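You operate a simulated robot arm through the tools that you are given. There is no shell and no other tool. Be economical: measure what you need, move in short steps, check, and stop when the job is done.

You are at the controls of a simulated two-armed robot. One attempt, no reset.

TASK
Clamp the purple holder in the vice, screw its stud in, then unclamp it and stand it in its cup.
Fine: let the closing jaw catch no finger.

The check looks at the end state, three seconds after you hand in, the way a careful person would. Anything else that was tipped, shoved, dropped, spilled or broken makes it a failure.

THE ROBOT
Two 7-joint arms with two-finger parallel grippers on one trunk, on a base that drives. Base frame: it is fixed to the floor where the robot stands at the start and does not move with it; the origin is under the middle of the robot, x ahead of it, y to its left, z up; the surface under the hand at the start is at about z = 0.85. Lengths are in m, angles in rad, forces in N, time in s.
The left shoulder is at the start at [0.07, 0.163, 1.17], the right one opposite. With the tool pointing down near the work surface each hand reaches from about 0.4 to 0.88 m from the robot's upright axis, wherever it stands, measured 20 degrees to its own side. Places, roughly: jaw lever [0.4, -0.1, 0.9]; purple holder's cup [0.5, -0.2, 0.9]; seat of the holder vice [0.5, 0, 0.9]; teal stud (3x3x6 cm) [0.6, -0.3, 0.9]. Payload 3.43 kg a hand.
The TCP of each hand is the grasp point between the finger pads, 0.034 m short of the fingertips. In the tool frame z runs along the fingers and y along their closing line. Largest opening 0.128 m; finger width 0.024, thickness 0.012; the body of the gripper, 0.048 by 0.13 m, starts 0.096 m behind the TCP.
Orientation is told as [roll, pitch, yaw] about the base's x, y, z axes, in that order, counted from this pose: with the fingers straight down and closing along the base's y, the tool's x points along the base's -x, its y along +y and its z along -z.

THE INTERFACE
- The arms move only by the tool move_arm. It takes "left_deltas", "right_deltas" or both (then of equal length, played together; a hand with none holds still); each is a list of rows, each a list of 6 numbers: the shift along the base's x, y, z in m, then the turn, a rotation vector about the base's x, y, z in rad. In form: [[tx, ty, tz, ax, ay, az], ...]. A call has 1 to 8 rows; each row shifts and turns the commanded pose from where the row before left it. "left_fingers" and "right_fingers" are, for a hand that has rows, the finger opening in m, from 0 to 0.128, set as the call begins (left out, the last holds). Each row takes 0.2 s and may step no farther than 0.05 m and 0.15 rad from the row before; otherwise, or with a gripper value out of range, the whole call is refused. Where a pose cannot be reached the arm comes as near as it can. A force on the tool above 90 N (or 10 N above the force at the start of the call, whichever is more), or a blocked arm, ends the call early, and 0.2 s more pass. The fingers move at their own pace (about 0.153 m/s each) and stop on an object; they squeeze with about 43 N. The grip force told is the motor's: it shows also when the fingers shut on nothing. Time passes only in rows, and 0.2 s behind the last, so rows that do not move let the fingers close. The reply holds the time, the measured pose of the TCP, the force on the tool along the base axes, the opening and the grip force, in the units named above and with some noise, with the torque about the TCP (base axes, N m) and any sound that the robot's microphone picked up.
- Cameras (640 x 400 px; columns grow to the right, rows downward): "scene" is now at [0.1338, -0.0161, 1.388]; the picture's right is [-0.18, -0.98, 0.00], its down [-0.66, 0.12, -0.74] and it looks along [0.73, -0.13, -0.67] (base axes); focal length 214 px, centre (320, 200). "left" rides on the left gripper at [0.076, 0.011, -0.16] in its tool frame; the picture's right is [-0.15, 0.99, 0.00], its down [-0.88, -0.13, -0.46] and it looks along [-0.45, -0.07, 0.89] (tool axes); focal length 234 px, centre (320, 200). "right" rides on the right gripper at [0.076, -0.011, -0.16] in its tool frame; the picture's right is [0.15, 0.99, 0.00], its down [-0.88, 0.13, -0.46] and it looks along [-0.45, 0.07, 0.89] (tool axes); focal length 234 px, centre (320, 200). There is no depth. A picture from a camera that has moved, and an enlarged one, comes with that camera's place and axes in the base frame and with its lens.
- capture(camera): a new picture of that camera. It takes no simulated time.
- slide_trunk(by): slides the trunk up (or, below 0, down) by that many m; the arms and the scene camera ride with it, the base frame stays. It gives what a move gives, with no picture.
- roll_base(legs): drives the robot by 1 to 6 legs, each [ahead, left, turn to the left] in m, m and rad, along the robot's own axes; the way and the turn of a leg run together, so that a leg with both is an arc; at most 1.5 m and 3.142 rad a leg. The arms and the cameras ride along, it lands a little off, and it stops where it bumps. It gives what a move gives.
- head_to(pan, tilt): turns the head with the scene camera to pan (to the left, within 1.501 rad either way) and tilt (down, from -0.506 to 1.204), counted from straight ahead of the robot. It gives what a move gives.
- enlarge(camera, box): a new picture of the part [left, top, right, bottom] of that camera's present view, enlarged. It takes no simulated time.
- finish_job(): hands the job in; it is judged then, once.

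Work in short steps. Places have to be worked out from the pictures, the camera data and where the tool is seen: move nearer, look again, correct. Check each grasp and each placing, and mend what went wrong. You have 120 turns and 92 pictures in all, those below and enlarged ones among them. Open the grippers and draw the arms clear of the work before you hand the job in, unless the task says otherwise; then end with one line.

The tools are called after "Request:" by a JSON object that holds its "op" and its "data". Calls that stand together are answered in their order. move_arm: Moves the arms, as the interface text tells. Its arguments: {"type":"object","properties":{"left_deltas":{"type":"array","items":{"type":"array","items":{"type":"number"}}},"left_fingers":{"type":"number"},"right_deltas":{"type":"array","items":{"type":"array","items":{"type":"number"}}},"right_fingers":{"type":"number"}},"required":[]} The other tools are called the same way: slide_trunk (by) slides the trunk up or down; roll_base (legs) drives the base; head_to (pan, tilt) turns the head that bears the scene camera; capture (camera) takes a picture; enlarge (camera, box) takes an enlarged picture of a part of a camera's view; finish_job () hands the job in.

At the start:

```text
time_s: 0.0
left_tool_pos: [0.5116, 0.1043, 1.2489]
left_orientation: [-0.001, 0.0, -0.001]
left_wrist_force: [0.0, -0.9, 0.9]
left_ft_torque: [-0.01, 0.0, -0.01]
left_width: 0.1277
left_gripper_force: 0.1
right_tool_pos: [0.5695, -0.3871, 1.2219]
right_orientation: [0.001, -0.001, 0.0]
right_wrist_force: [-0.2, -1.2, 0.0]
right_ft_torque: [0.01, -0.01, 0.0]
right_width: 0.128
right_gripper_force: 0.1
trunk travel left (down, up): [-0.65, 0.29]
robot x, y, heading: [-0.0033, -0.0011, -0.004]
head pan, tilt: [-0.178, 0.738]
```

scene: 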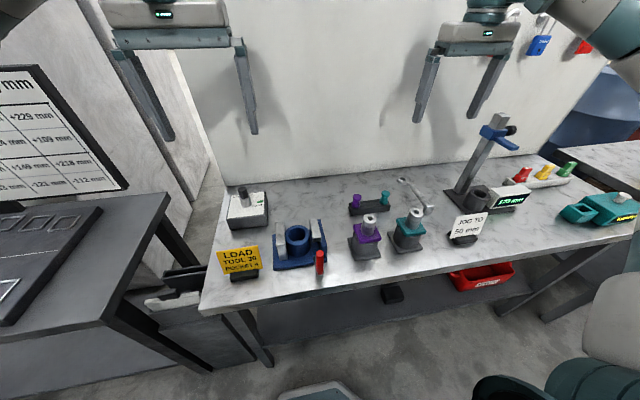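
right: 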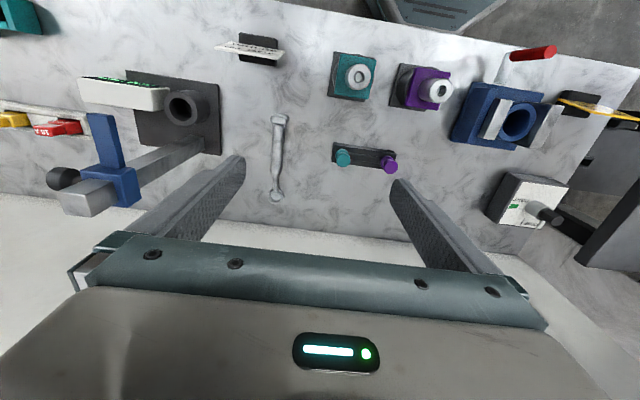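
left: 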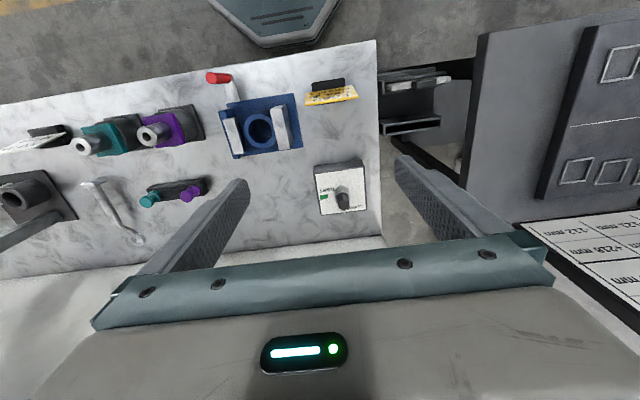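

The scene shows a blue vice with red lever, purple and teal holders in cups, and a small rack with purple and teal studs. I enlarge for detail.

Request:
{"op": "enlarge", "data": {"camera": "scene", "box": [210, 170, 450, 320]}}

Request:
{"op": "enlarge", "data": {"camera": "right", "box": [240, 30, 600, 255]}}

Request:
{"op": "enlarge", "data": {"camera": "left", "box": [60, 50, 380, 250]}}

```text
2.67 times, centred on (330, 245) of scene
camera zoom: at [0.1338, -0.0161, 1.388], right [-0.18, -0.98, 0.0], down [-0.66, 0.12, -0.74], along [0.73, -0.13, -0.67], focal length 572 px, centre (293, 80)
```

zoom: 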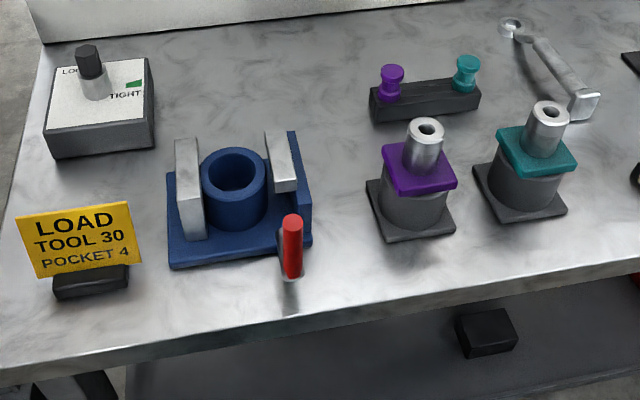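

```text
1.78 times, centred on (420, 142) of right
camera zoom: at [0.4932, -0.3993, 1.3805], right [-0.15, 0.99, 0.0], down [0.88, 0.13, 0.46], along [0.45, 0.07, -0.89], focal length 416 px, centre (142, 302)
```

zoom: 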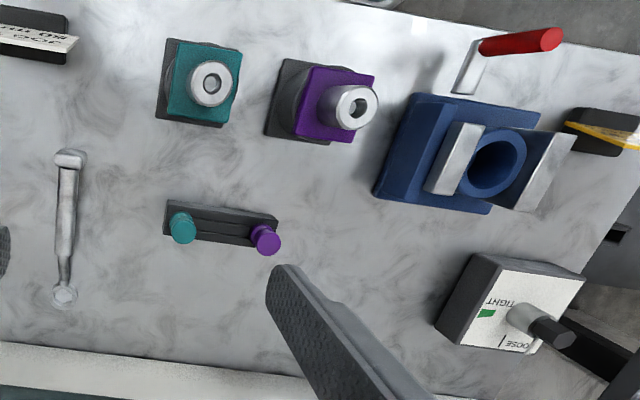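

```text
2.00 times, centred on (220, 150) of left
camera zoom: at [0.4347, 0.1149, 1.4085], right [0.15, 0.99, 0.0], down [0.88, -0.13, 0.46], along [0.45, -0.07, -0.89], focal length 468 px, centre (520, 300)
```

zoom: 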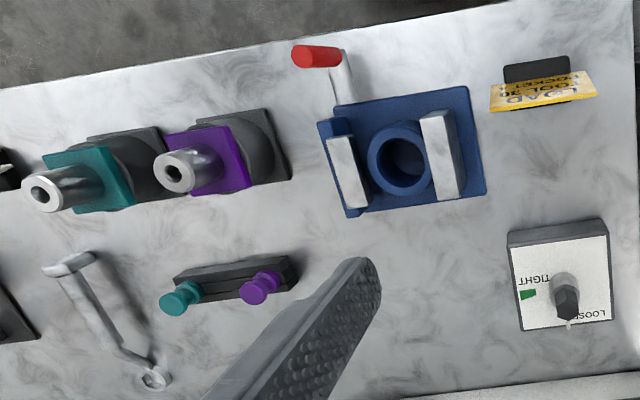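

I'll enlarge tightly on the vice/lever and on the gauge box and the holders.

Request:
{"op": "enlarge", "data": {"camera": "scene", "box": [265, 210, 337, 282]}}

Request:
{"op": "enlarge", "data": {"camera": "left", "box": [195, 60, 315, 170]}}

Request:
{"op": "enlarge", "data": {"camera": "scene", "box": [335, 175, 435, 265]}}

```text
5.56 times, centred on (301, 246) of scene
camera zoom: at [0.1338, -0.0161, 1.388], right [-0.18, -0.98, 0.0], down [-0.66, 0.12, -0.74], along [0.73, -0.13, -0.67], focal length 1192 px, centre (426, -56)
```

zoom: 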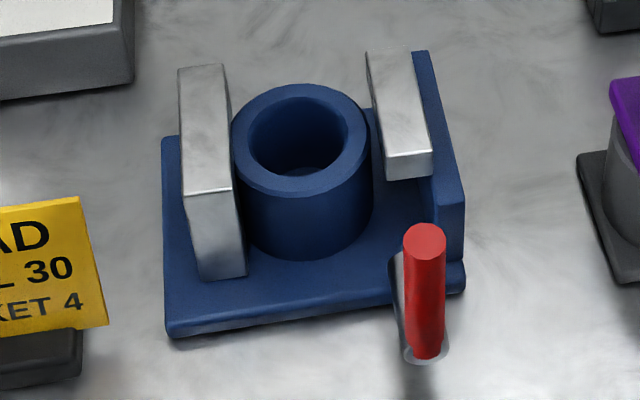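

```text
3.64 times, centred on (255, 115) of left
camera zoom: at [0.4347, 0.1149, 1.4085], right [0.15, 0.99, 0.0], down [0.88, -0.13, 0.46], along [0.45, -0.07, -0.89], focal length 852 px, centre (556, 509)
```

zoom: 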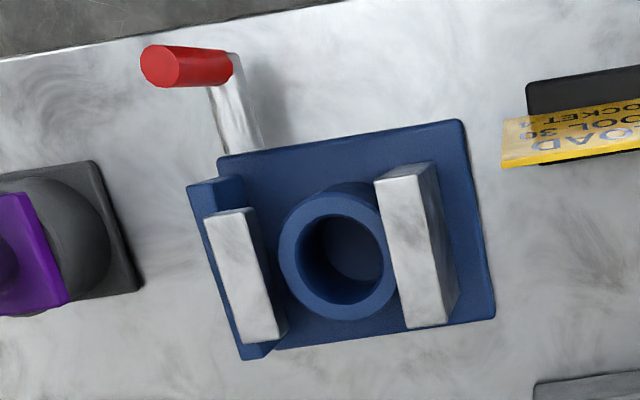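

```text
4.44 times, centred on (385, 220) of scene
camera zoom: at [0.1338, -0.0161, 1.388], right [-0.18, -0.98, 0.0], down [-0.66, 0.12, -0.74], along [0.73, -0.13, -0.67], focal length 953 px, centre (31, 111)
```

zoom: 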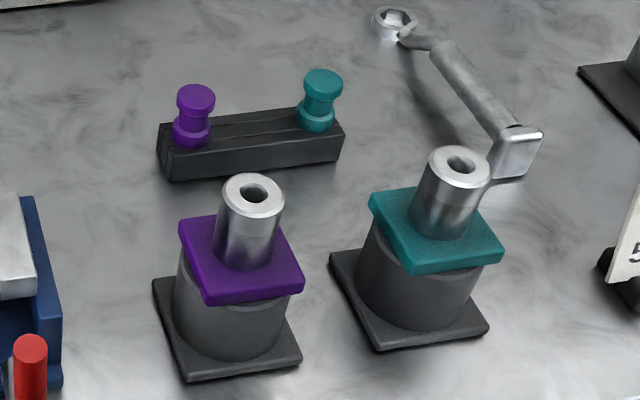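

I look closely at the studs and the LOOSE/TIGHT box.

Request:
{"op": "enlarge", "data": {"camera": "scene", "box": [335, 170, 435, 230]}}

Request:
{"op": "enlarge", "data": {"camera": "left", "box": [290, 140, 390, 230]}}

Request:
{"op": "enlarge", "data": {"camera": "right", "box": [320, 50, 460, 190]}}

```text
6.40 times, centred on (385, 200) of scene
camera zoom: at [0.1338, -0.0161, 1.388], right [-0.18, -0.98, 0.0], down [-0.66, 0.12, -0.74], along [0.73, -0.13, -0.67], focal length 1373 px, centre (-96, 200)
```

zoom: 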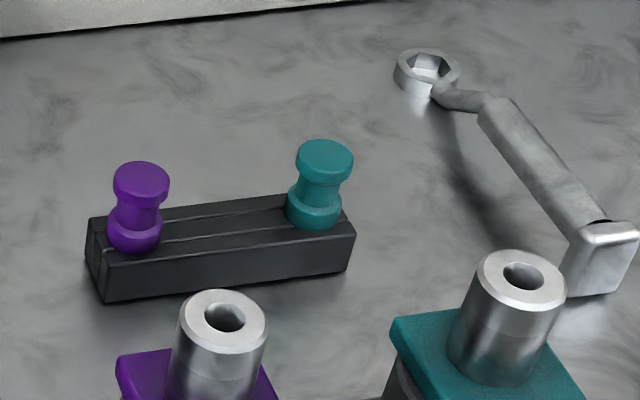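

```text
4.44 times, centred on (340, 185) of left
camera zoom: at [0.4347, 0.1149, 1.4085], right [0.15, 0.99, 0.0], down [0.88, -0.13, 0.46], along [0.45, -0.07, -0.89], focal length 1041 px, centre (231, 267)
```

zoom: 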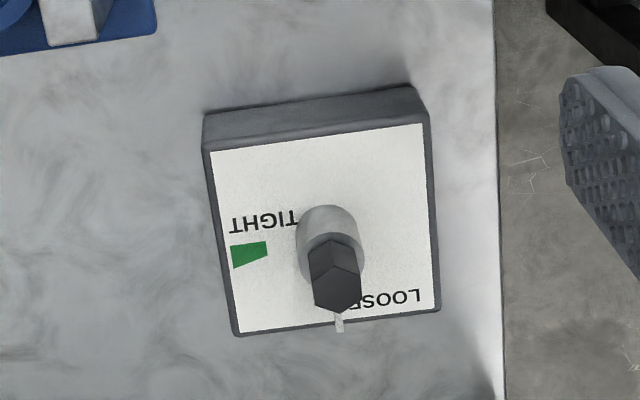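

```text
2.86 times, centred on (390, 120) of right
camera zoom: at [0.4932, -0.3993, 1.3805], right [-0.15, 0.99, 0.0], down [0.88, 0.13, 0.46], along [0.45, 0.07, -0.89], focal length 669 px, centre (120, 429)
```

zoom: 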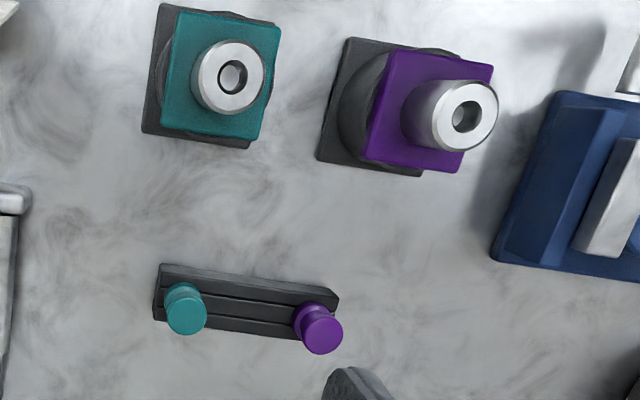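

Layout is clear: holder with 6 cm square flange and ~3.4 cm neck in its cup, studs in the rack, vice with lever. I move the left arm aside and the right hand above the purple holder to look.

Request:
{"op": "move_arm", "data": {"left_deltas": [[0, 0.05, 0, 0, 0, 0], [0, 0.05, 0, 0, 0, 0], [0, 0.05, 0, 0, 0, 0], [0, 0.05, 0, 0, 0, 0], [0, 0.0, 0, 0, 0, 0]], "right_deltas": [[-0.02, 0.04, -0.015, 0, 0, 0], [-0.02, 0.04, -0.015, 0, 0, 0], [-0.02, 0.04, -0.015, 0, 0, 0], [-0.02, 0.04, -0.015, 0, 0, 0], [-0.02, 0.027, -0.01, 0, 0, 0]]}}

Request:
{"op": "capture", "data": {"camera": "right"}}

```text
time_s: 1.2
left_tool_pos: [0.5129, 0.3032, 1.2483]
left_orientation: [0.001, -0.001, 0.001]
left_wrist_force: [-0.2, -0.5, -0.3]
left_ft_torque: [0.04, 0.01, -0.01]
left_width: 0.128
left_gripper_force: 0.1
right_tool_pos: [0.4702, -0.1995, 1.1503]
right_orientation: [0.001, 0.002, -0.001]
right_wrist_force: [-0.1, -1.1, -0.3]
right_ft_torque: [0.01, -0.05, -0.02]
right_width: 0.1281
right_gripper_force: 0.1
trunk travel left (down, up): [-0.65, 0.29]
robot x, y, heading: [0.0001, 0.0007, -0.001]
head pan, tilt: [-0.178, 0.738]
```

```text
79 pictures are left
camera right: at [0.3942, -0.213, 1.3104], right [-0.15, 0.99, 0.0], down [0.88, 0.13, 0.46], along [0.45, 0.07, -0.89], focal length 234 px, centre (320, 200)
```

right: 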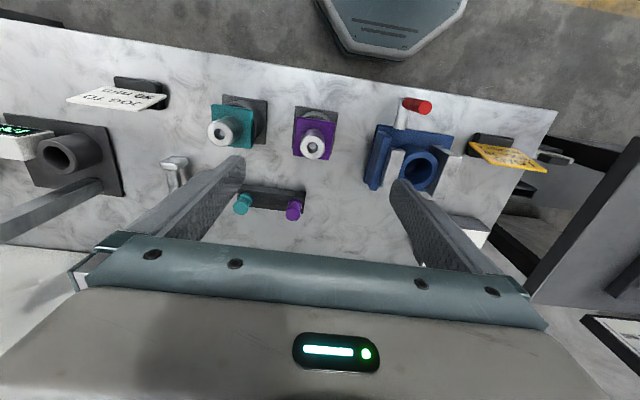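

Good view from above; I enlarge the holder/vice region and the rack.

Request:
{"op": "enlarge", "data": {"camera": "right", "box": [270, 80, 480, 220]}}

Request:
{"op": "enlarge", "data": {"camera": "right", "box": [200, 90, 350, 230]}}

```text
2.86 times, centred on (375, 150) of right
camera zoom: at [0.3942, -0.213, 1.3104], right [-0.15, 0.99, 0.0], down [0.88, 0.13, 0.46], along [0.45, 0.07, -0.89], focal length 669 px, centre (163, 343)
```

zoom: 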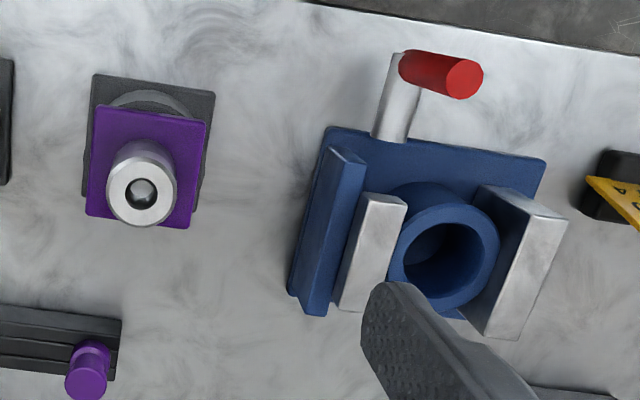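

```text
2.86 times, centred on (275, 160) of right
camera zoom: at [0.3942, -0.213, 1.3104], right [-0.15, 0.99, 0.0], down [0.88, 0.13, 0.46], along [0.45, 0.07, -0.89], focal length 669 px, centre (449, 314)
```

zoom: 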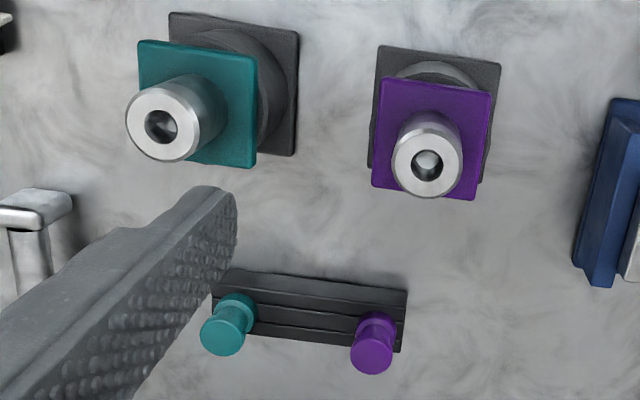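

Estimated: neck top at (0.477, -0.208, 0.988), flange square with the base axes; vice ring centre ≈ (0.505, -0.022, 0.928), also square. I go above the neck with a smaller opening and look.

Request:
{"op": "move_arm", "data": {"right_deltas": [[0.0065, -0.0085, -0.03, 0, 0, 0], [0, 0, -0.04, 0, 0, 0], [0, 0, -0.02, 0, 0, 0], [0, 0, 0, 0, 0, 0]], "right_fingers": 0.07}}

Request:
{"op": "enlarge", "data": {"camera": "right", "box": [200, 60, 500, 250]}}

Request:
{"op": "enlarge", "data": {"camera": "scene", "box": [335, 170, 435, 270]}}

```text
time_s: 2.2
left_tool_pos: [0.5108, 0.3039, 1.2495]
left_orientation: [0.0, -0.001, 0.001]
left_wrist_force: [0.5, 0.1, 1.2]
left_ft_torque: [-0.02, 0.0, -0.01]
left_width: 0.128
left_gripper_force: 0.0
right_tool_pos: [0.4747, -0.209, 1.0606]
right_orientation: [0.001, 0.001, 0.001]
right_wrist_force: [-0.9, 0.7, -0.2]
right_ft_torque: [0.0, 0.0, 0.02]
right_width: 0.0699
right_gripper_force: 0.1
trunk travel left (down, up): [-0.65, 0.29]
robot x, y, heading: [-0.0013, 0.0008, -0.0]
head pan, tilt: [-0.178, 0.738]
```

```text
2.11 times, centred on (350, 155) of right
camera zoom: at [0.3994, -0.2207, 1.2206], right [-0.15, 0.99, 0.0], down [0.88, 0.13, 0.46], along [0.45, 0.07, -0.89], focal length 493 px, centre (257, 295)
```

zoom: 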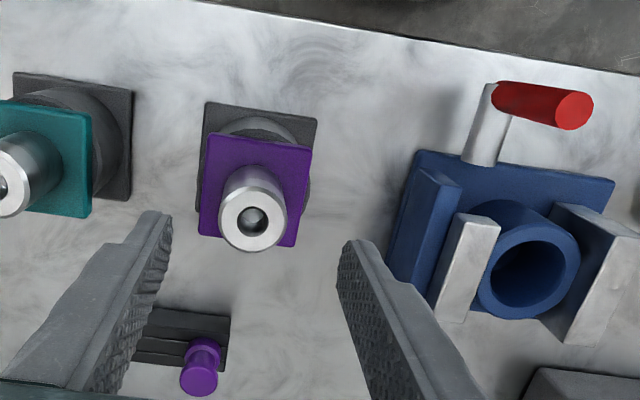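

```text
4.00 times, centred on (385, 220) of scene
camera zoom: at [0.1337, -0.016, 1.388], right [-0.18, -0.98, 0.0], down [-0.66, 0.12, -0.74], along [0.73, -0.13, -0.67], focal length 858 px, centre (60, 120)
```

zoom: 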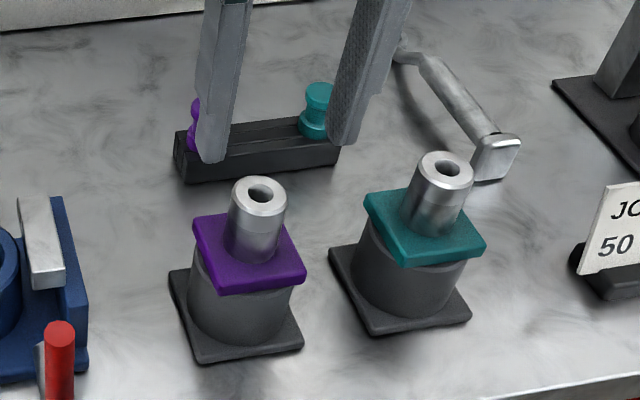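

Neck ≈ (0.476, -0.210, 0.988). Descending to tips ~1 cm above the flange.

Request:
{"op": "move_arm", "data": {"right_deltas": [[0.0015, -0.001, -0.03, 0, 0, 0], [0, 0, -0.03, 0, 0, 0], [0, 0, -0.013, 0, 0, 0], [0, 0, 0, 0, 0, 0]]}}

Request:
{"op": "enlarge", "data": {"camera": "right", "box": [200, 60, 500, 250]}}

Request:
{"op": "enlarge", "data": {"camera": "scene", "box": [335, 170, 435, 270]}}

```text
time_s: 3.2
left_tool_pos: [0.5109, 0.3033, 1.2492]
left_orientation: [0.001, 0.001, -0.001]
left_wrist_force: [0.3, 0.4, 0.3]
left_ft_torque: [0.0, 0.01, 0.0]
left_width: 0.1281
left_gripper_force: 0.0
right_tool_pos: [0.477, -0.2088, 0.9883]
right_orientation: [-0.002, 0.0, 0.001]
right_wrist_force: [-0.5, 0.2, 0.2]
right_ft_torque: [0.03, 0.01, -0.02]
right_width: 0.0703
right_gripper_force: 0.2
trunk travel left (down, up): [-0.65, 0.29]
robot x, y, heading: [-0.001, 0.0007, 0.006]
head pan, tilt: [-0.178, 0.738]
```

```text
2.11 times, centred on (350, 155) of right
camera zoom: at [0.4013, -0.2221, 1.1481], right [-0.15, 0.99, 0.0], down [0.88, 0.13, 0.46], along [0.45, 0.07, -0.89], focal length 493 px, centre (257, 295)
```

zoom: 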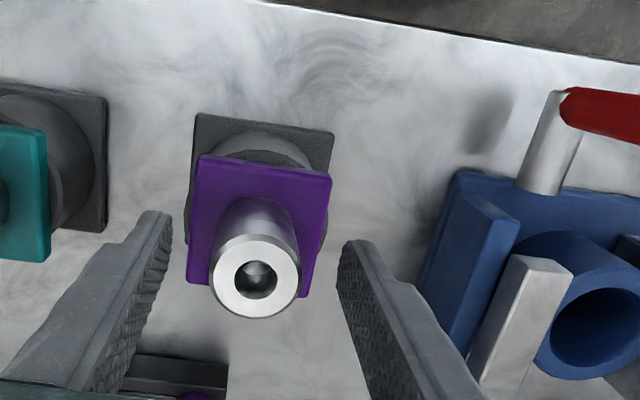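

```text
4.00 times, centred on (385, 220) of scene
camera zoom: at [0.1337, -0.016, 1.388], right [-0.18, -0.98, 0.0], down [-0.66, 0.12, -0.74], along [0.73, -0.13, -0.67], focal length 858 px, centre (60, 120)
```

zoom: 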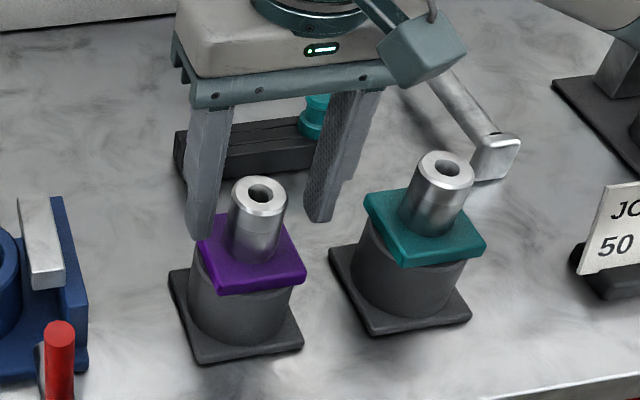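

Nose centre coincides with the TCP to within ~2 mm in both views. Closing on the neck.

Request:
{"op": "move_arm", "data": {"right_deltas": [[0, 0.0005, 0, 0, 0, 0], [0, 0, 0, 0, 0, 0], [0, 0, 0, 0, 0, 0]], "right_fingers": 0.0}}

Request:
{"op": "enlarge", "data": {"camera": "scene", "box": [335, 170, 435, 270]}}

```text
time_s: 4.0
left_tool_pos: [0.5104, 0.303, 1.2504]
left_orientation: [0.001, 0.0, 0.001]
left_wrist_force: [-0.2, -1.0, 0.8]
left_ft_torque: [0.01, -0.03, 0.0]
left_width: 0.1282
left_gripper_force: 0.0
right_tool_pos: [0.4759, -0.2093, 0.9876]
right_orientation: [0.0, 0.002, -0.001]
right_wrist_force: [-0.3, -4.0, 3.0]
right_ft_torque: [-0.42, 0.07, 0.0]
right_width: 0.0359
right_gripper_force: 42.8
trunk travel left (down, up): [-0.65, 0.29]
robot x, y, heading: [0.0001, -0.0031, -0.0]
head pan, tilt: [-0.178, 0.738]
```

```text
4.00 times, centred on (385, 220) of scene
camera zoom: at [0.1334, -0.0164, 1.3881], right [-0.18, -0.98, 0.0], down [-0.66, 0.12, -0.74], along [0.73, -0.13, -0.67], focal length 858 px, centre (60, 120)
```

zoom: 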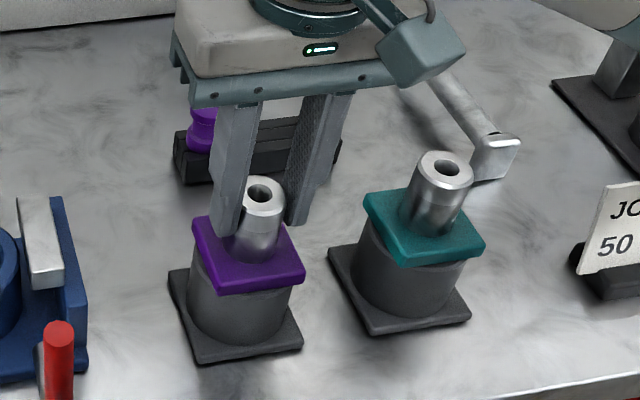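

Gripped at 0.036 m. Lifting straight up and looking.

Request:
{"op": "move_arm", "data": {"right_deltas": [[0, 0.001, 0.02, 0, 0, 0], [0, 0, 0.03, 0, 0, 0], [0, 0, 0.04, 0, 0, 0], [0, 0, 0.04, 0, 0, 0], [0, 0, 0, 0, 0, 0]]}}

Request:
{"op": "capture", "data": {"camera": "right"}}

Request:
{"op": "capture", "data": {"camera": "scene"}}

```text
time_s: 5.2
left_tool_pos: [0.5122, 0.303, 1.2481]
left_orientation: [-0.001, 0.001, -0.001]
left_wrist_force: [0.6, 0.2, 0.3]
left_ft_torque: [0.02, 0.01, 0.04]
left_width: 0.1278
left_gripper_force: 0.1
right_tool_pos: [0.4776, -0.2073, 1.1164]
right_orientation: [0.001, 0.003, 0.0]
right_wrist_force: [0.6, 0.0, -5.7]
right_ft_torque: [0.01, 0.05, -0.02]
right_width: 0.0357
right_gripper_force: 42.8
trunk travel left (down, up): [-0.65, 0.29]
robot x, y, heading: [-0.001, -0.0005, 0.004]
head pan, tilt: [-0.178, 0.738]
```

```text
71 pictures are left
camera right: at [0.4017, -0.2208, 1.2768], right [-0.15, 0.99, 0.0], down [0.88, 0.13, 0.45], along [0.45, 0.07, -0.89], focal length 234 px, centre (320, 200)
```

right: 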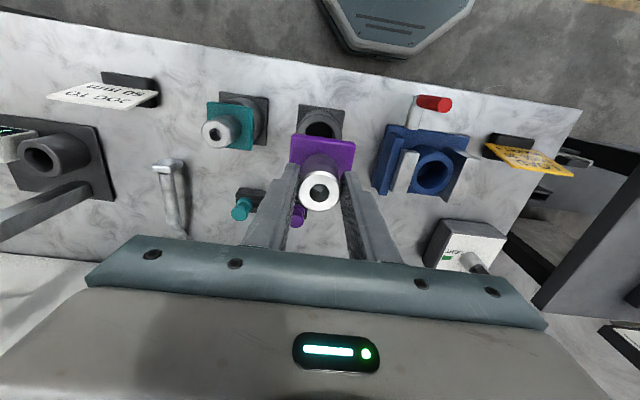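

```text
70 pictures are left
camera scene: at [0.1348, -0.0167, 1.3879], right [-0.18, -0.98, 0.0], down [-0.66, 0.12, -0.74], along [0.73, -0.13, -0.67], focal length 214 px, centre (320, 200)
```

scene: 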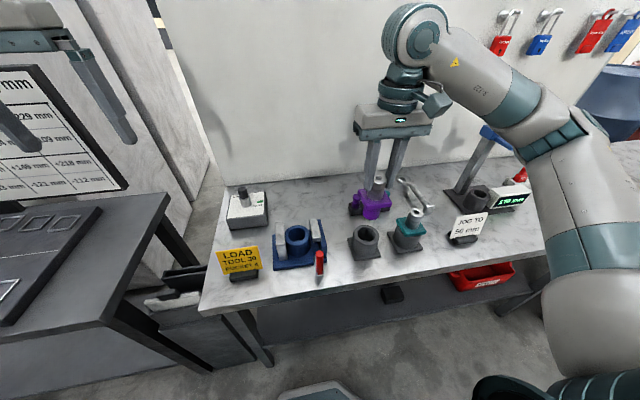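

Holder is in hand, hanging free. I check its shank length and vice seat.

Request:
{"op": "enlarge", "data": {"camera": "scene", "box": [260, 160, 420, 280]}}

Request:
{"op": "enlarge", "data": {"camera": "right", "box": [280, 80, 490, 220]}}

```text
3.33 times, centred on (340, 220) of scene
camera zoom: at [0.1348, -0.0167, 1.3879], right [-0.18, -0.98, 0.0], down [-0.66, 0.12, -0.74], along [0.73, -0.13, -0.67], focal length 715 px, centre (253, 133)
```

zoom: 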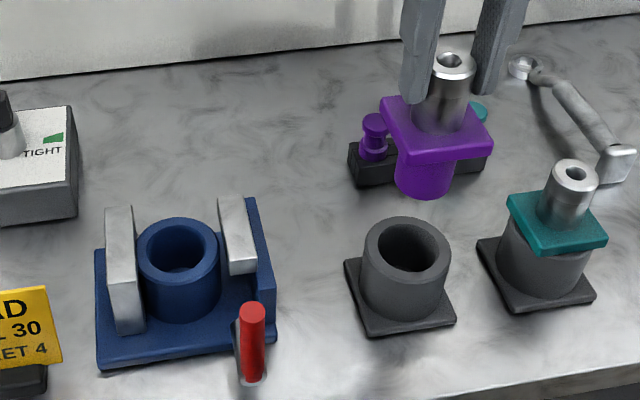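

```text
2.86 times, centred on (385, 150) of right
camera zoom: at [0.4017, -0.2208, 1.2768], right [-0.15, 0.99, 0.0], down [0.88, 0.13, 0.45], along [0.45, 0.07, -0.89], focal length 669 px, centre (134, 343)
```

zoom: 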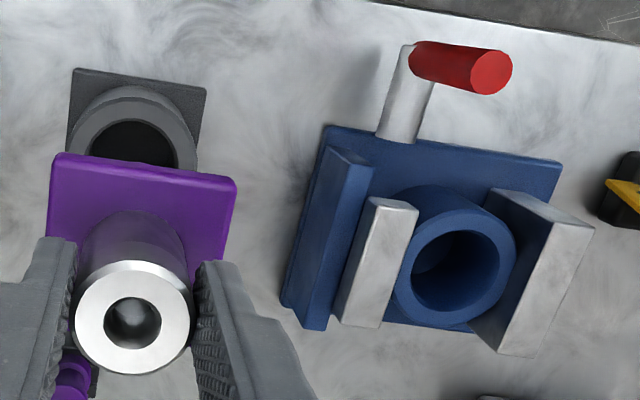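

Vice seat ≈ (0.5045, -0.024). I check the jaw gap closely before going.

Request:
{"op": "enlarge", "data": {"camera": "right", "box": [375, 125, 475, 205]}}

Request:
{"op": "enlarge", "data": {"camera": "left", "box": [0, 50, 240, 200]}}

```text
5.00 times, centred on (425, 165) of right
camera zoom: at [0.4017, -0.2208, 1.2768], right [-0.15, 0.99, 0.0], down [0.88, 0.13, 0.45], along [0.45, 0.07, -0.89], focal length 1171 px, centre (-205, 375)
```

zoom: 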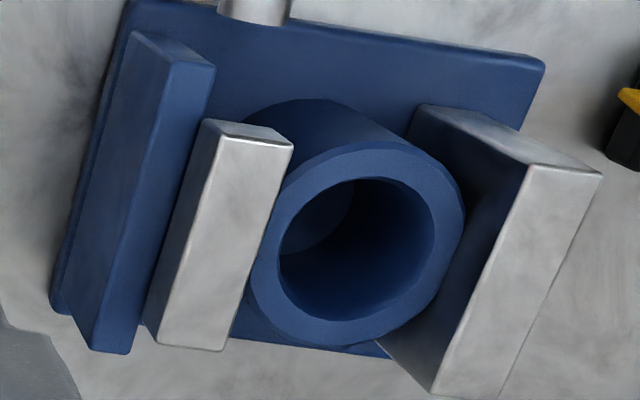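

```text
2.67 times, centred on (120, 125) of left
camera zoom: at [0.4357, 0.3139, 1.4083], right [0.15, 0.99, 0.0], down [0.88, -0.13, 0.45], along [0.45, -0.07, -0.89], focal length 624 px, centre (853, 400)
```

zoom: 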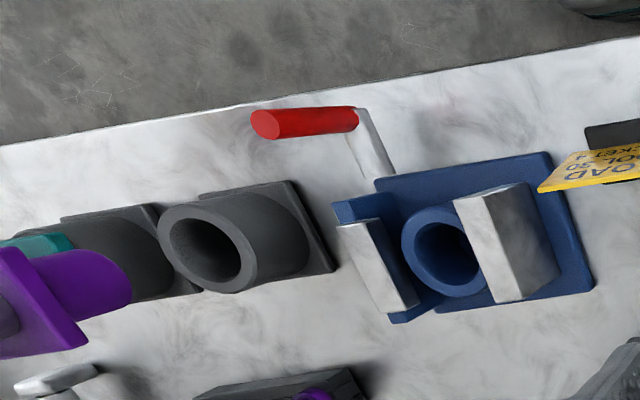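

Fixed left jaw face at y≈+0.009, moving right pad; flange fits between. I carry the holder over the seat at height and check.

Request:
{"op": "move_arm", "data": {"right_deltas": [[0.006, 0.045, 0, 0, 0, 0], [0.007, 0.045, 0, 0, 0, 0], [0.007, 0.045, 0, 0, 0, 0], [0.007, 0.048, 0, 0, 0, 0], [0, 0, 0, 0, 0, 0], [0, 0, -0.03, 0, 0, 0], [0, 0, 0, 0, 0, 0]]}}

Request:
{"op": "enlarge", "data": {"camera": "right", "box": [230, 80, 440, 220]}}

Request:
{"op": "enlarge", "data": {"camera": "scene", "box": [250, 160, 350, 290]}}

Request:
{"op": "enlarge", "data": {"camera": "left", "box": [60, 40, 240, 180]}}

```text
time_s: 6.8
left_tool_pos: [0.5104, 0.3052, 1.2491]
left_orientation: [-0.002, -0.002, 0.002]
left_wrist_force: [-0.5, -0.1, -0.3]
left_ft_torque: [-0.01, -0.02, -0.02]
left_width: 0.128
left_gripper_force: 0.1
right_tool_pos: [0.5042, -0.0223, 1.0863]
right_orientation: [-0.001, 0.0, 0.0]
right_wrist_force: [0.2, -0.6, -6.0]
right_ft_torque: [-0.01, 0.0, 0.01]
right_width: 0.0361
right_gripper_force: 43.2
trunk travel left (down, up): [-0.65, 0.29]
robot x, y, heading: [0.0013, -0.0003, -0.002]
head pan, tilt: [-0.178, 0.738]
```

```text
2.86 times, centred on (335, 150) of right
camera zoom: at [0.4284, -0.0358, 1.2465], right [-0.15, 0.99, 0.0], down [0.88, 0.13, 0.46], along [0.45, 0.07, -0.89], focal length 669 px, centre (277, 343)
```

zoom: 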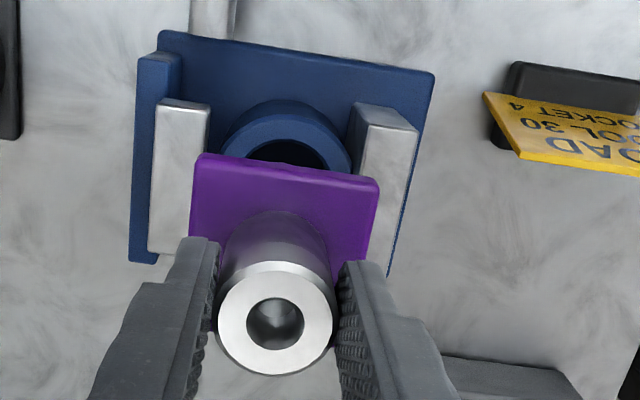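

```text
3.08 times, centred on (300, 225) of scene
camera zoom: at [0.134, -0.0151, 1.388], right [-0.18, -0.98, 0.0], down [-0.66, 0.12, -0.74], along [0.73, -0.13, -0.67], focal length 660 px, centre (382, 123)
```

zoom: 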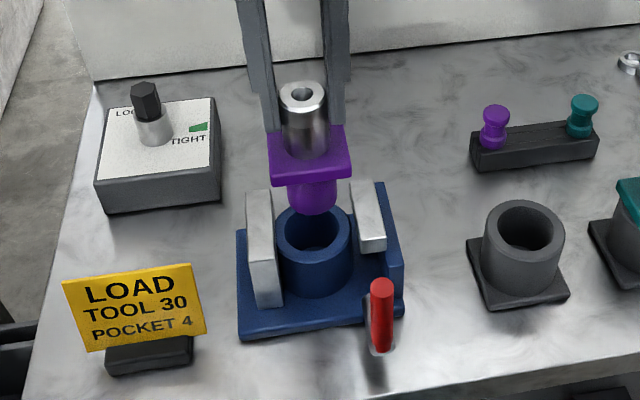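

```text
2.86 times, centred on (150, 110) of left
camera zoom: at [0.4347, 0.3157, 1.4083], right [0.15, 0.99, 0.0], down [0.88, -0.13, 0.46], along [0.45, -0.07, -0.89], focal length 669 px, centre (806, 457)
```

zoom: 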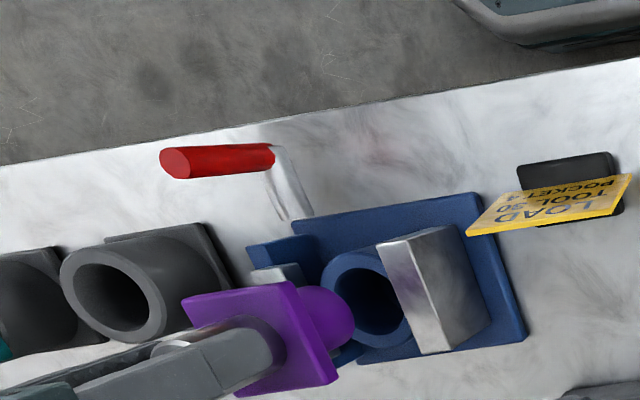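

Aligned within a couple mm (gap y -0.058…0.010, ring y ≈ -0.021). Lower to just above the ring and look again.

Request:
{"op": "move_arm", "data": {"right_deltas": [[0, 0.0008, -0.025, 0, 0, 0], [0, 0, -0.018, 0, 0, 0], [0, 0, 0, 0, 0, 0]]}}

Request:
{"op": "enlarge", "data": {"camera": "scene", "box": [270, 190, 340, 270]}}

Request:
{"op": "enlarge", "data": {"camera": "left", "box": [100, 80, 220, 180]}}

```text
time_s: 7.6
left_tool_pos: [0.5112, 0.3052, 1.2505]
left_orientation: [0.0, 0.0, 0.001]
left_wrist_force: [-0.5, -0.5, 0.4]
left_ft_torque: [0.02, -0.03, 0.01]
left_width: 0.1281
left_gripper_force: 0.0
right_tool_pos: [0.5037, -0.0221, 1.0437]
right_orientation: [0.002, -0.002, 0.0]
right_wrist_force: [-0.2, 0.0, -6.7]
right_ft_torque: [-0.02, 0.0, 0.01]
right_width: 0.0359
right_gripper_force: 42.8
trunk travel left (down, up): [-0.65, 0.29]
robot x, y, heading: [-0.0031, -0.0006, -0.003]
head pan, tilt: [-0.178, 0.738]
```

```text
5.00 times, centred on (305, 230) of scene
camera zoom: at [0.1341, -0.016, 1.388], right [-0.18, -0.98, 0.0], down [-0.66, 0.12, -0.74], along [0.73, -0.13, -0.67], focal length 1072 px, centre (395, 50)
```

zoom: 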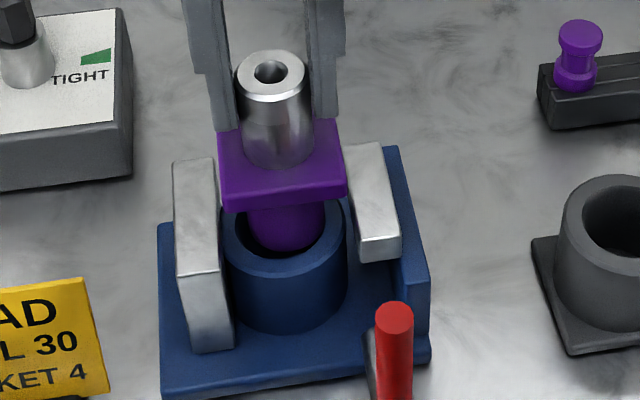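

```text
4.00 times, centred on (160, 130) of left
camera zoom: at [0.435, 0.3147, 1.4084], right [0.15, 0.99, 0.0], down [0.88, -0.13, 0.46], along [0.45, -0.07, -0.89], focal length 937 px, centre (960, 480)
```

zoom: 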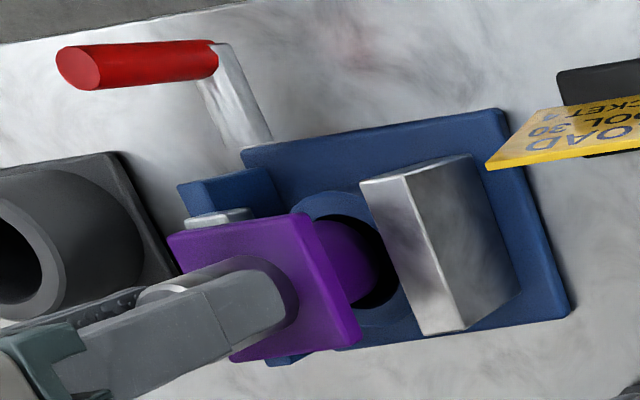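

Stub is entering over the bore; shift 1 mm left and lower in small steps watching force.

Request:
{"op": "move_arm", "data": {"right_deltas": [[0.0005, 0.001, -0.01, 0, 0, 0], [0, 0, -0.01, 0, 0, 0], [0, 0, -0.01, 0, 0, 0], [0, 0, 0, 0, 0, 0]]}}

Request:
{"op": "enlarge", "data": {"camera": "scene", "box": [270, 190, 340, 270]}}

```text
time_s: 8.6
left_tool_pos: [0.5109, 0.3057, 1.2497]
left_orientation: [-0.002, 0.0, 0.002]
left_wrist_force: [0.2, 1.0, 0.1]
left_ft_torque: [-0.03, -0.01, -0.03]
left_width: 0.1279
left_gripper_force: 0.0
right_tool_pos: [0.5031, -0.0213, 1.0132]
right_orientation: [0.0, 0.0, 0.001]
right_wrist_force: [2.6, 6.3, -4.3]
right_ft_torque: [0.55, -0.2, 0.07]
right_width: 0.036
right_gripper_force: 42.9
trunk travel left (down, up): [-0.65, 0.29]
robot x, y, heading: [0.0008, -0.0023, -0.002]
head pan, tilt: [-0.178, 0.738]
```

```text
5.00 times, centred on (305, 230) of scene
camera zoom: at [0.1343, -0.015, 1.388], right [-0.18, -0.98, 0.0], down [-0.66, 0.12, -0.74], along [0.73, -0.13, -0.67], focal length 1072 px, centre (395, 50)
```

zoom: 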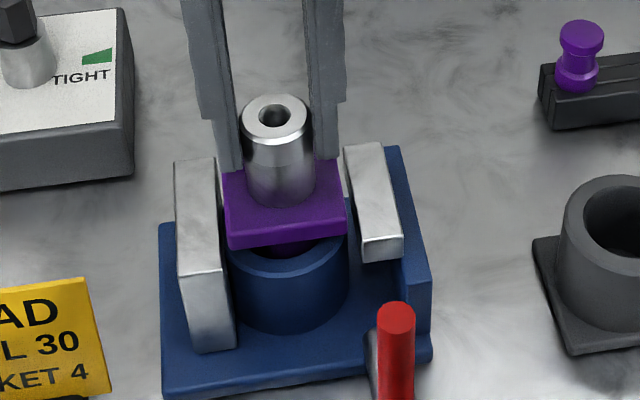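

Entered the bore with a light +y side push; relieve by +y 1.5 mm, +x 0.7 mm and continue down.

Request:
{"op": "move_arm", "data": {"right_deltas": [[0.0007, 0.0015, 0, 0, 0, 0], [0, 0, -0.008, 0, 0, 0], [0, 0, -0.008, 0, 0, 0], [0, 0, 0, 0, 0, 0]]}}

```text
time_s: 9.6
left_tool_pos: [0.5126, 0.3045, 1.2493]
left_orientation: [0.0, 0.001, -0.001]
left_wrist_force: [0.0, 0.0, -0.6]
left_ft_torque: [-0.02, 0.02, 0.0]
left_width: 0.128
left_gripper_force: 0.0
right_tool_pos: [0.505, -0.0209, 0.9973]
right_orientation: [0.001, 0.0, -0.002]
right_wrist_force: [-0.5, 1.0, -6.4]
right_ft_torque: [0.0, 0.04, -0.02]
right_width: 0.0359
right_gripper_force: 43.5
trunk travel left (down, up): [-0.65, 0.29]
robot x, y, heading: [-0.0003, 0.0, -0.002]
head pan, tilt: [-0.178, 0.738]
```

Free now. Continue down until it seats.

Request:
{"op": "move_arm", "data": {"right_deltas": [[0, 0, -0.003, 0, 0, 0], [0, 0, -0.003, 0, 0, 0], [0, 0, -0.002, 0, 0, 0], [0, 0, 0, 0, 0, 0]]}}

Request:
{"op": "enlarge", "data": {"camera": "scene", "box": [270, 190, 340, 270]}}

```text
time_s: 10.6
left_tool_pos: [0.51, 0.3034, 1.2501]
left_orientation: [0.0, -0.001, -0.001]
left_wrist_force: [0.2, -0.2, -0.4]
left_ft_torque: [0.03, 0.01, -0.02]
left_width: 0.1279
left_gripper_force: 0.1
right_tool_pos: [0.5051, -0.0206, 0.9927]
right_orientation: [0.001, 0.001, 0.001]
right_wrist_force: [1.7, -0.7, 15.9]
right_ft_torque: [-0.5, 0.37, 0.11]
right_width: 0.036
right_gripper_force: 42.4
trunk travel left (down, up): [-0.65, 0.29]
robot x, y, heading: [0.0021, -0.0013, 0.0]
head pan, tilt: [-0.178, 0.738]
```

```text
5.00 times, centred on (305, 230) of scene
camera zoom: at [0.1328, -0.0159, 1.3884], right [-0.18, -0.98, 0.0], down [-0.66, 0.12, -0.74], along [0.73, -0.13, -0.67], focal length 1072 px, centre (395, 50)
```

zoom: 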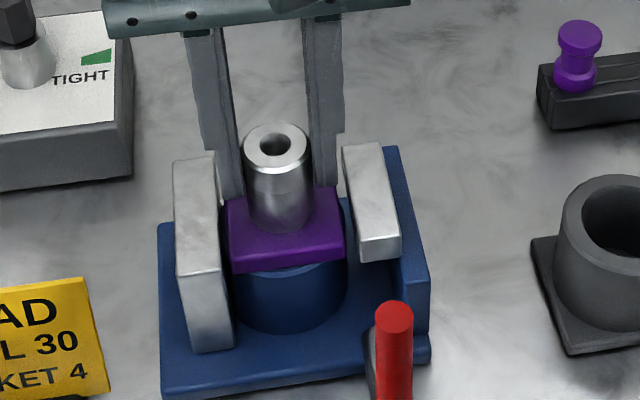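

Seated (contact force). Relax the push and release with a small opening, then lift.

Request:
{"op": "move_arm", "data": {"right_deltas": [[0, 0, 0.003, 0, 0, 0], [0, 0, 0, 0, 0, 0]], "right_fingers": 0.056}}

Request:
{"op": "move_arm", "data": {"right_deltas": [[0, 0, 0.03, 0, 0, 0], [0, 0, 0.04, 0, 0, 0], [0, 0, 0.04, 0, 0, 0], [0, -0.04, 0.02, 0, 0, 0], [0, -0.05, 0.0, 0, 0, 0], [0, -0.05, 0, 0, 0, 0], [0, 0, 0, 0, 0, 0]]}}

Request:
{"op": "enlarge", "data": {"camera": "scene", "box": [270, 190, 340, 270]}}

Request:
{"op": "enlarge", "data": {"camera": "right", "box": [360, 80, 500, 220]}}

```text
time_s: 11.2
left_tool_pos: [0.511, 0.3048, 1.2491]
left_orientation: [0.0, 0.0, 0.0]
left_wrist_force: [-0.2, 0.3, 0.7]
left_ft_torque: [0.0, -0.02, 0.0]
left_width: 0.128
left_gripper_force: 0.0
right_tool_pos: [0.5049, -0.0209, 0.9943]
right_orientation: [-0.001, 0.0, -0.001]
right_wrist_force: [0.5, 0.4, 0.6]
right_ft_torque: [0.01, 0.0, 0.0]
right_width: 0.056
right_gripper_force: 0.0
trunk travel left (down, up): [-0.65, 0.29]
robot x, y, heading: [0.0018, 0.0027, 0.0]
head pan, tilt: [-0.178, 0.738]
```

```text
time_s: 12.8
left_tool_pos: [0.5104, 0.3054, 1.2489]
left_orientation: [-0.002, -0.001, 0.002]
left_wrist_force: [-0.2, 0.3, -0.3]
left_ft_torque: [-0.04, 0.0, 0.03]
left_width: 0.128
left_gripper_force: 0.1
right_tool_pos: [0.5046, -0.1583, 1.125]
right_orientation: [-0.002, 0.0, 0.0]
right_wrist_force: [0.5, 0.3, -0.3]
right_ft_torque: [-0.03, 0.01, 0.0]
right_width: 0.0562
right_gripper_force: 0.1
trunk travel left (down, up): [-0.65, 0.29]
robot x, y, heading: [-0.002, 0.0003, -0.003]
head pan, tilt: [-0.178, 0.738]
```

```text
5.00 times, centred on (305, 230) of scene
camera zoom: at [0.1341, -0.0146, 1.388], right [-0.18, -0.98, 0.0], down [-0.66, 0.12, -0.74], along [0.73, -0.13, -0.67], focal length 1072 px, centre (395, 50)
```

zoom: 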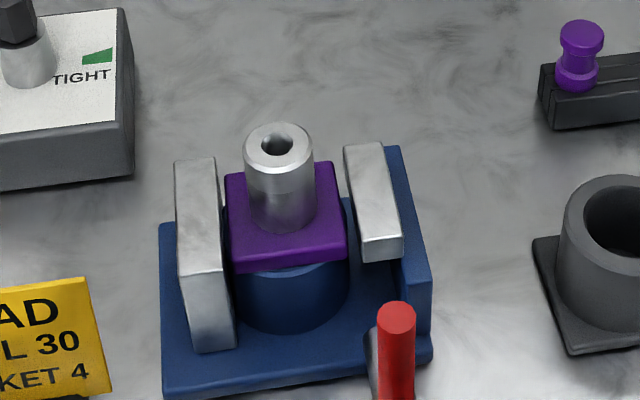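

```text
2.86 times, centred on (430, 150) of right
camera zoom: at [0.4292, -0.1712, 1.2848], right [-0.15, 0.99, 0.0], down [0.88, 0.13, 0.46], along [0.45, 0.07, -0.89], focal length 669 px, centre (6, 343)
```

zoom: 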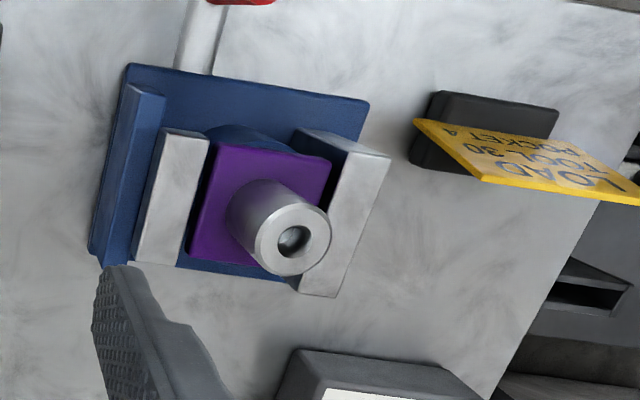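

Holder sits square between the jaws. Now I study the lever closely.

Request:
{"op": "enlarge", "data": {"camera": "scene", "box": [300, 240, 340, 280]}}

Request:
{"op": "enlarge", "data": {"camera": "left", "box": [100, 70, 190, 140]}}

```text
10.00 times, centred on (320, 260) of scene
camera zoom: at [0.1341, -0.0146, 1.388], right [-0.18, -0.98, 0.0], down [-0.66, 0.12, -0.74], along [0.73, -0.13, -0.67], focal length 2145 px, centre (320, -400)
```

zoom: 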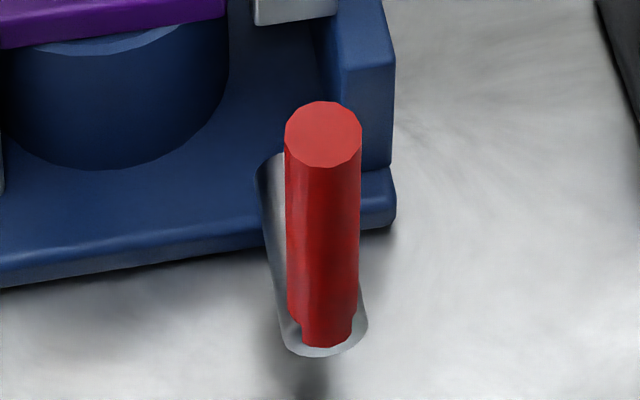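

```text
5.71 times, centred on (145, 105) of left
camera zoom: at [0.435, 0.3161, 1.4081], right [0.15, 0.99, 0.0], down [0.88, -0.13, 0.46], along [0.45, -0.07, -0.89], focal length 1338 px, centre (1320, 743)
```

zoom: 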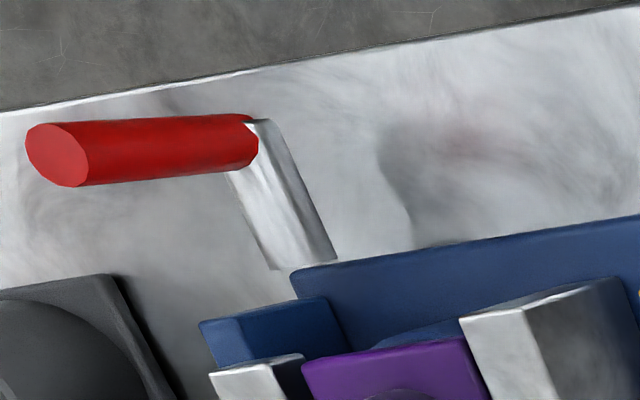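

Lever: flat link pivoting on the vice plate near (0.455,-0.06) with a red vertical peg at (0.404,-0.064), top z≈0.975. I bring the right hand with a 5 cm opening above the peg to cage it.

Request:
{"op": "move_arm", "data": {"right_deltas": [[-0.04, 0.02, 0, 0, 0, 0], [-0.04, 0.025, 0, 0, 0, 0], [-0.02, 0.025, 0, 0, 0, 0], [0, 0.024, 0, 0, 0, 0], [0, 0, -0.05, 0, 0, 0], [0, 0, -0.035, 0, 0, 0], [0, 0, 0, 0, 0, 0]], "right_fingers": 0.05}}

Request:
{"op": "enlarge", "data": {"camera": "right", "box": [220, 80, 460, 230]}}

Request:
{"op": "enlarge", "data": {"camera": "scene", "box": [265, 190, 365, 290]}}

```text
time_s: 14.4
left_tool_pos: [0.5104, 0.3051, 1.249]
left_orientation: [-0.003, 0.0, 0.001]
left_wrist_force: [0.2, -0.7, -0.2]
left_ft_torque: [-0.03, -0.01, 0.02]
left_width: 0.1281
left_gripper_force: 0.1
right_tool_pos: [0.4046, -0.0666, 1.0384]
right_orientation: [0.0, 0.001, 0.0]
right_wrist_force: [-0.3, 0.0, 0.7]
right_ft_torque: [0.0, -0.02, -0.02]
right_width: 0.0499
right_gripper_force: 0.0
trunk travel left (down, up): [-0.65, 0.29]
robot x, y, heading: [0.0043, 0.0018, 0.002]
head pan, tilt: [-0.178, 0.738]
```

```text
2.67 times, centred on (340, 155) of right
camera zoom: at [0.3292, -0.08, 1.1983], right [-0.15, 0.99, 0.0], down [0.88, 0.13, 0.46], along [0.45, 0.07, -0.89], focal length 624 px, centre (267, 320)
```

zoom: 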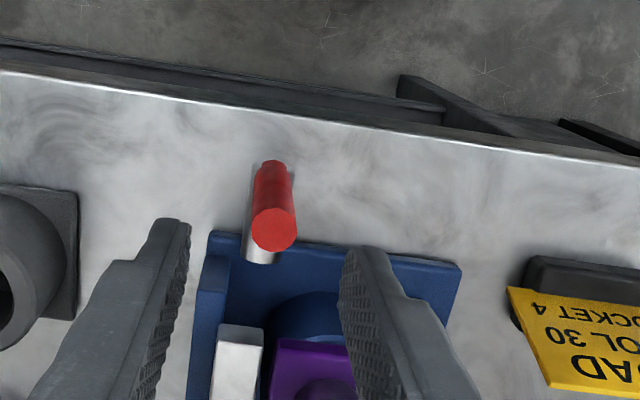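

```text
4.00 times, centred on (315, 240) of scene
camera zoom: at [0.1334, -0.0154, 1.3881], right [-0.18, -0.98, 0.0], down [-0.66, 0.12, -0.74], along [0.73, -0.13, -0.67], focal length 858 px, centre (340, 40)
```

zoom: 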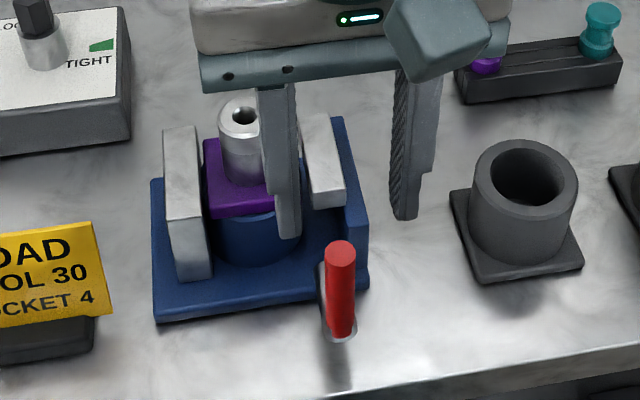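

Peg is centred under the TCP. Descend around its upper part.

Request:
{"op": "move_arm", "data": {"right_deltas": [[0, 0, -0.03, 0, 0, 0], [0, 0, -0.031, 0, 0, 0], [0, 0, 0, 0, 0, 0]]}}

Request:
{"op": "enlarge", "data": {"camera": "scene", "box": [265, 190, 365, 290]}}

```text
time_s: 15.2
left_tool_pos: [0.5104, 0.3042, 1.249]
left_orientation: [-0.001, 0.0, -0.001]
left_wrist_force: [-0.2, 0.0, -0.1]
left_ft_torque: [0.03, 0.0, -0.01]
left_width: 0.128
left_gripper_force: 0.0
right_tool_pos: [0.4054, -0.0672, 0.9787]
right_orientation: [0.001, 0.0, -0.002]
right_wrist_force: [0.3, 0.6, 0.0]
right_ft_torque: [0.0, 0.02, -0.01]
right_width: 0.0498
right_gripper_force: 0.0
trunk travel left (down, up): [-0.65, 0.29]
robot x, y, heading: [0.0019, -0.0002, -0.003]
head pan, tilt: [-0.178, 0.738]
```

```text
4.00 times, centred on (315, 240) of scene
camera zoom: at [0.1335, -0.0157, 1.3881], right [-0.18, -0.98, 0.0], down [-0.66, 0.12, -0.74], along [0.73, -0.13, -0.67], focal length 858 px, centre (340, 40)
```

zoom: 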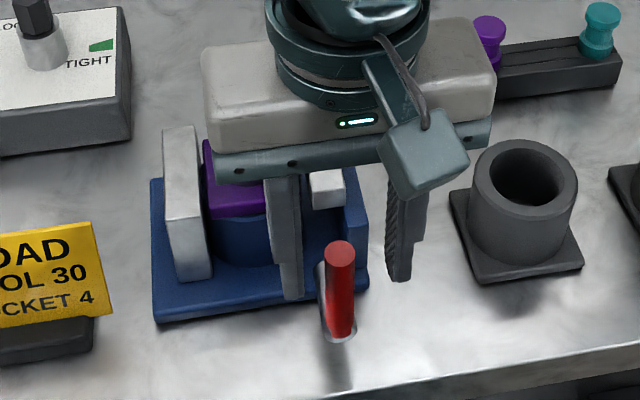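

The fingers flank the peg. Probe: push gently toward +y.

Request:
{"op": "move_arm", "data": {"right_deltas": [[0, 0.008, 0, 0, 0, 0], [0, 0.008, 0, 0, 0, 0], [0, 0.006, 0, 0, 0, 0], [0, 0.004, 0, 0, 0, 0]]}}

Request:
{"op": "enlarge", "data": {"camera": "scene", "box": [265, 190, 365, 290]}}

```text
time_s: 16.2
left_tool_pos: [0.5115, 0.3031, 1.2487]
left_orientation: [0.0, -0.002, 0.001]
left_wrist_force: [0.2, 0.3, 0.9]
left_ft_torque: [0.01, 0.02, 0.0]
left_width: 0.1281
left_gripper_force: 0.0
right_tool_pos: [0.4051, -0.0439, 0.9778]
right_orientation: [0.0, 0.0, -0.001]
right_wrist_force: [-0.6, -14.1, 2.4]
right_ft_torque: [-0.51, 0.06, -0.03]
right_width: 0.0582
right_gripper_force: 7.2
trunk travel left (down, up): [-0.65, 0.29]
robot x, y, heading: [-0.0004, -0.0013, -0.003]
head pan, tilt: [-0.178, 0.738]
```

```text
4.00 times, centred on (315, 240) of scene
camera zoom: at [0.1334, -0.0185, 1.3881], right [-0.18, -0.98, 0.0], down [-0.66, 0.12, -0.74], along [0.73, -0.13, -0.67], focal length 858 px, centre (340, 40)
```

zoom: 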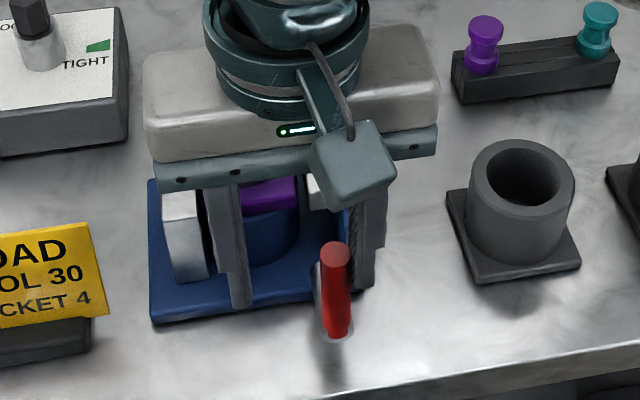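

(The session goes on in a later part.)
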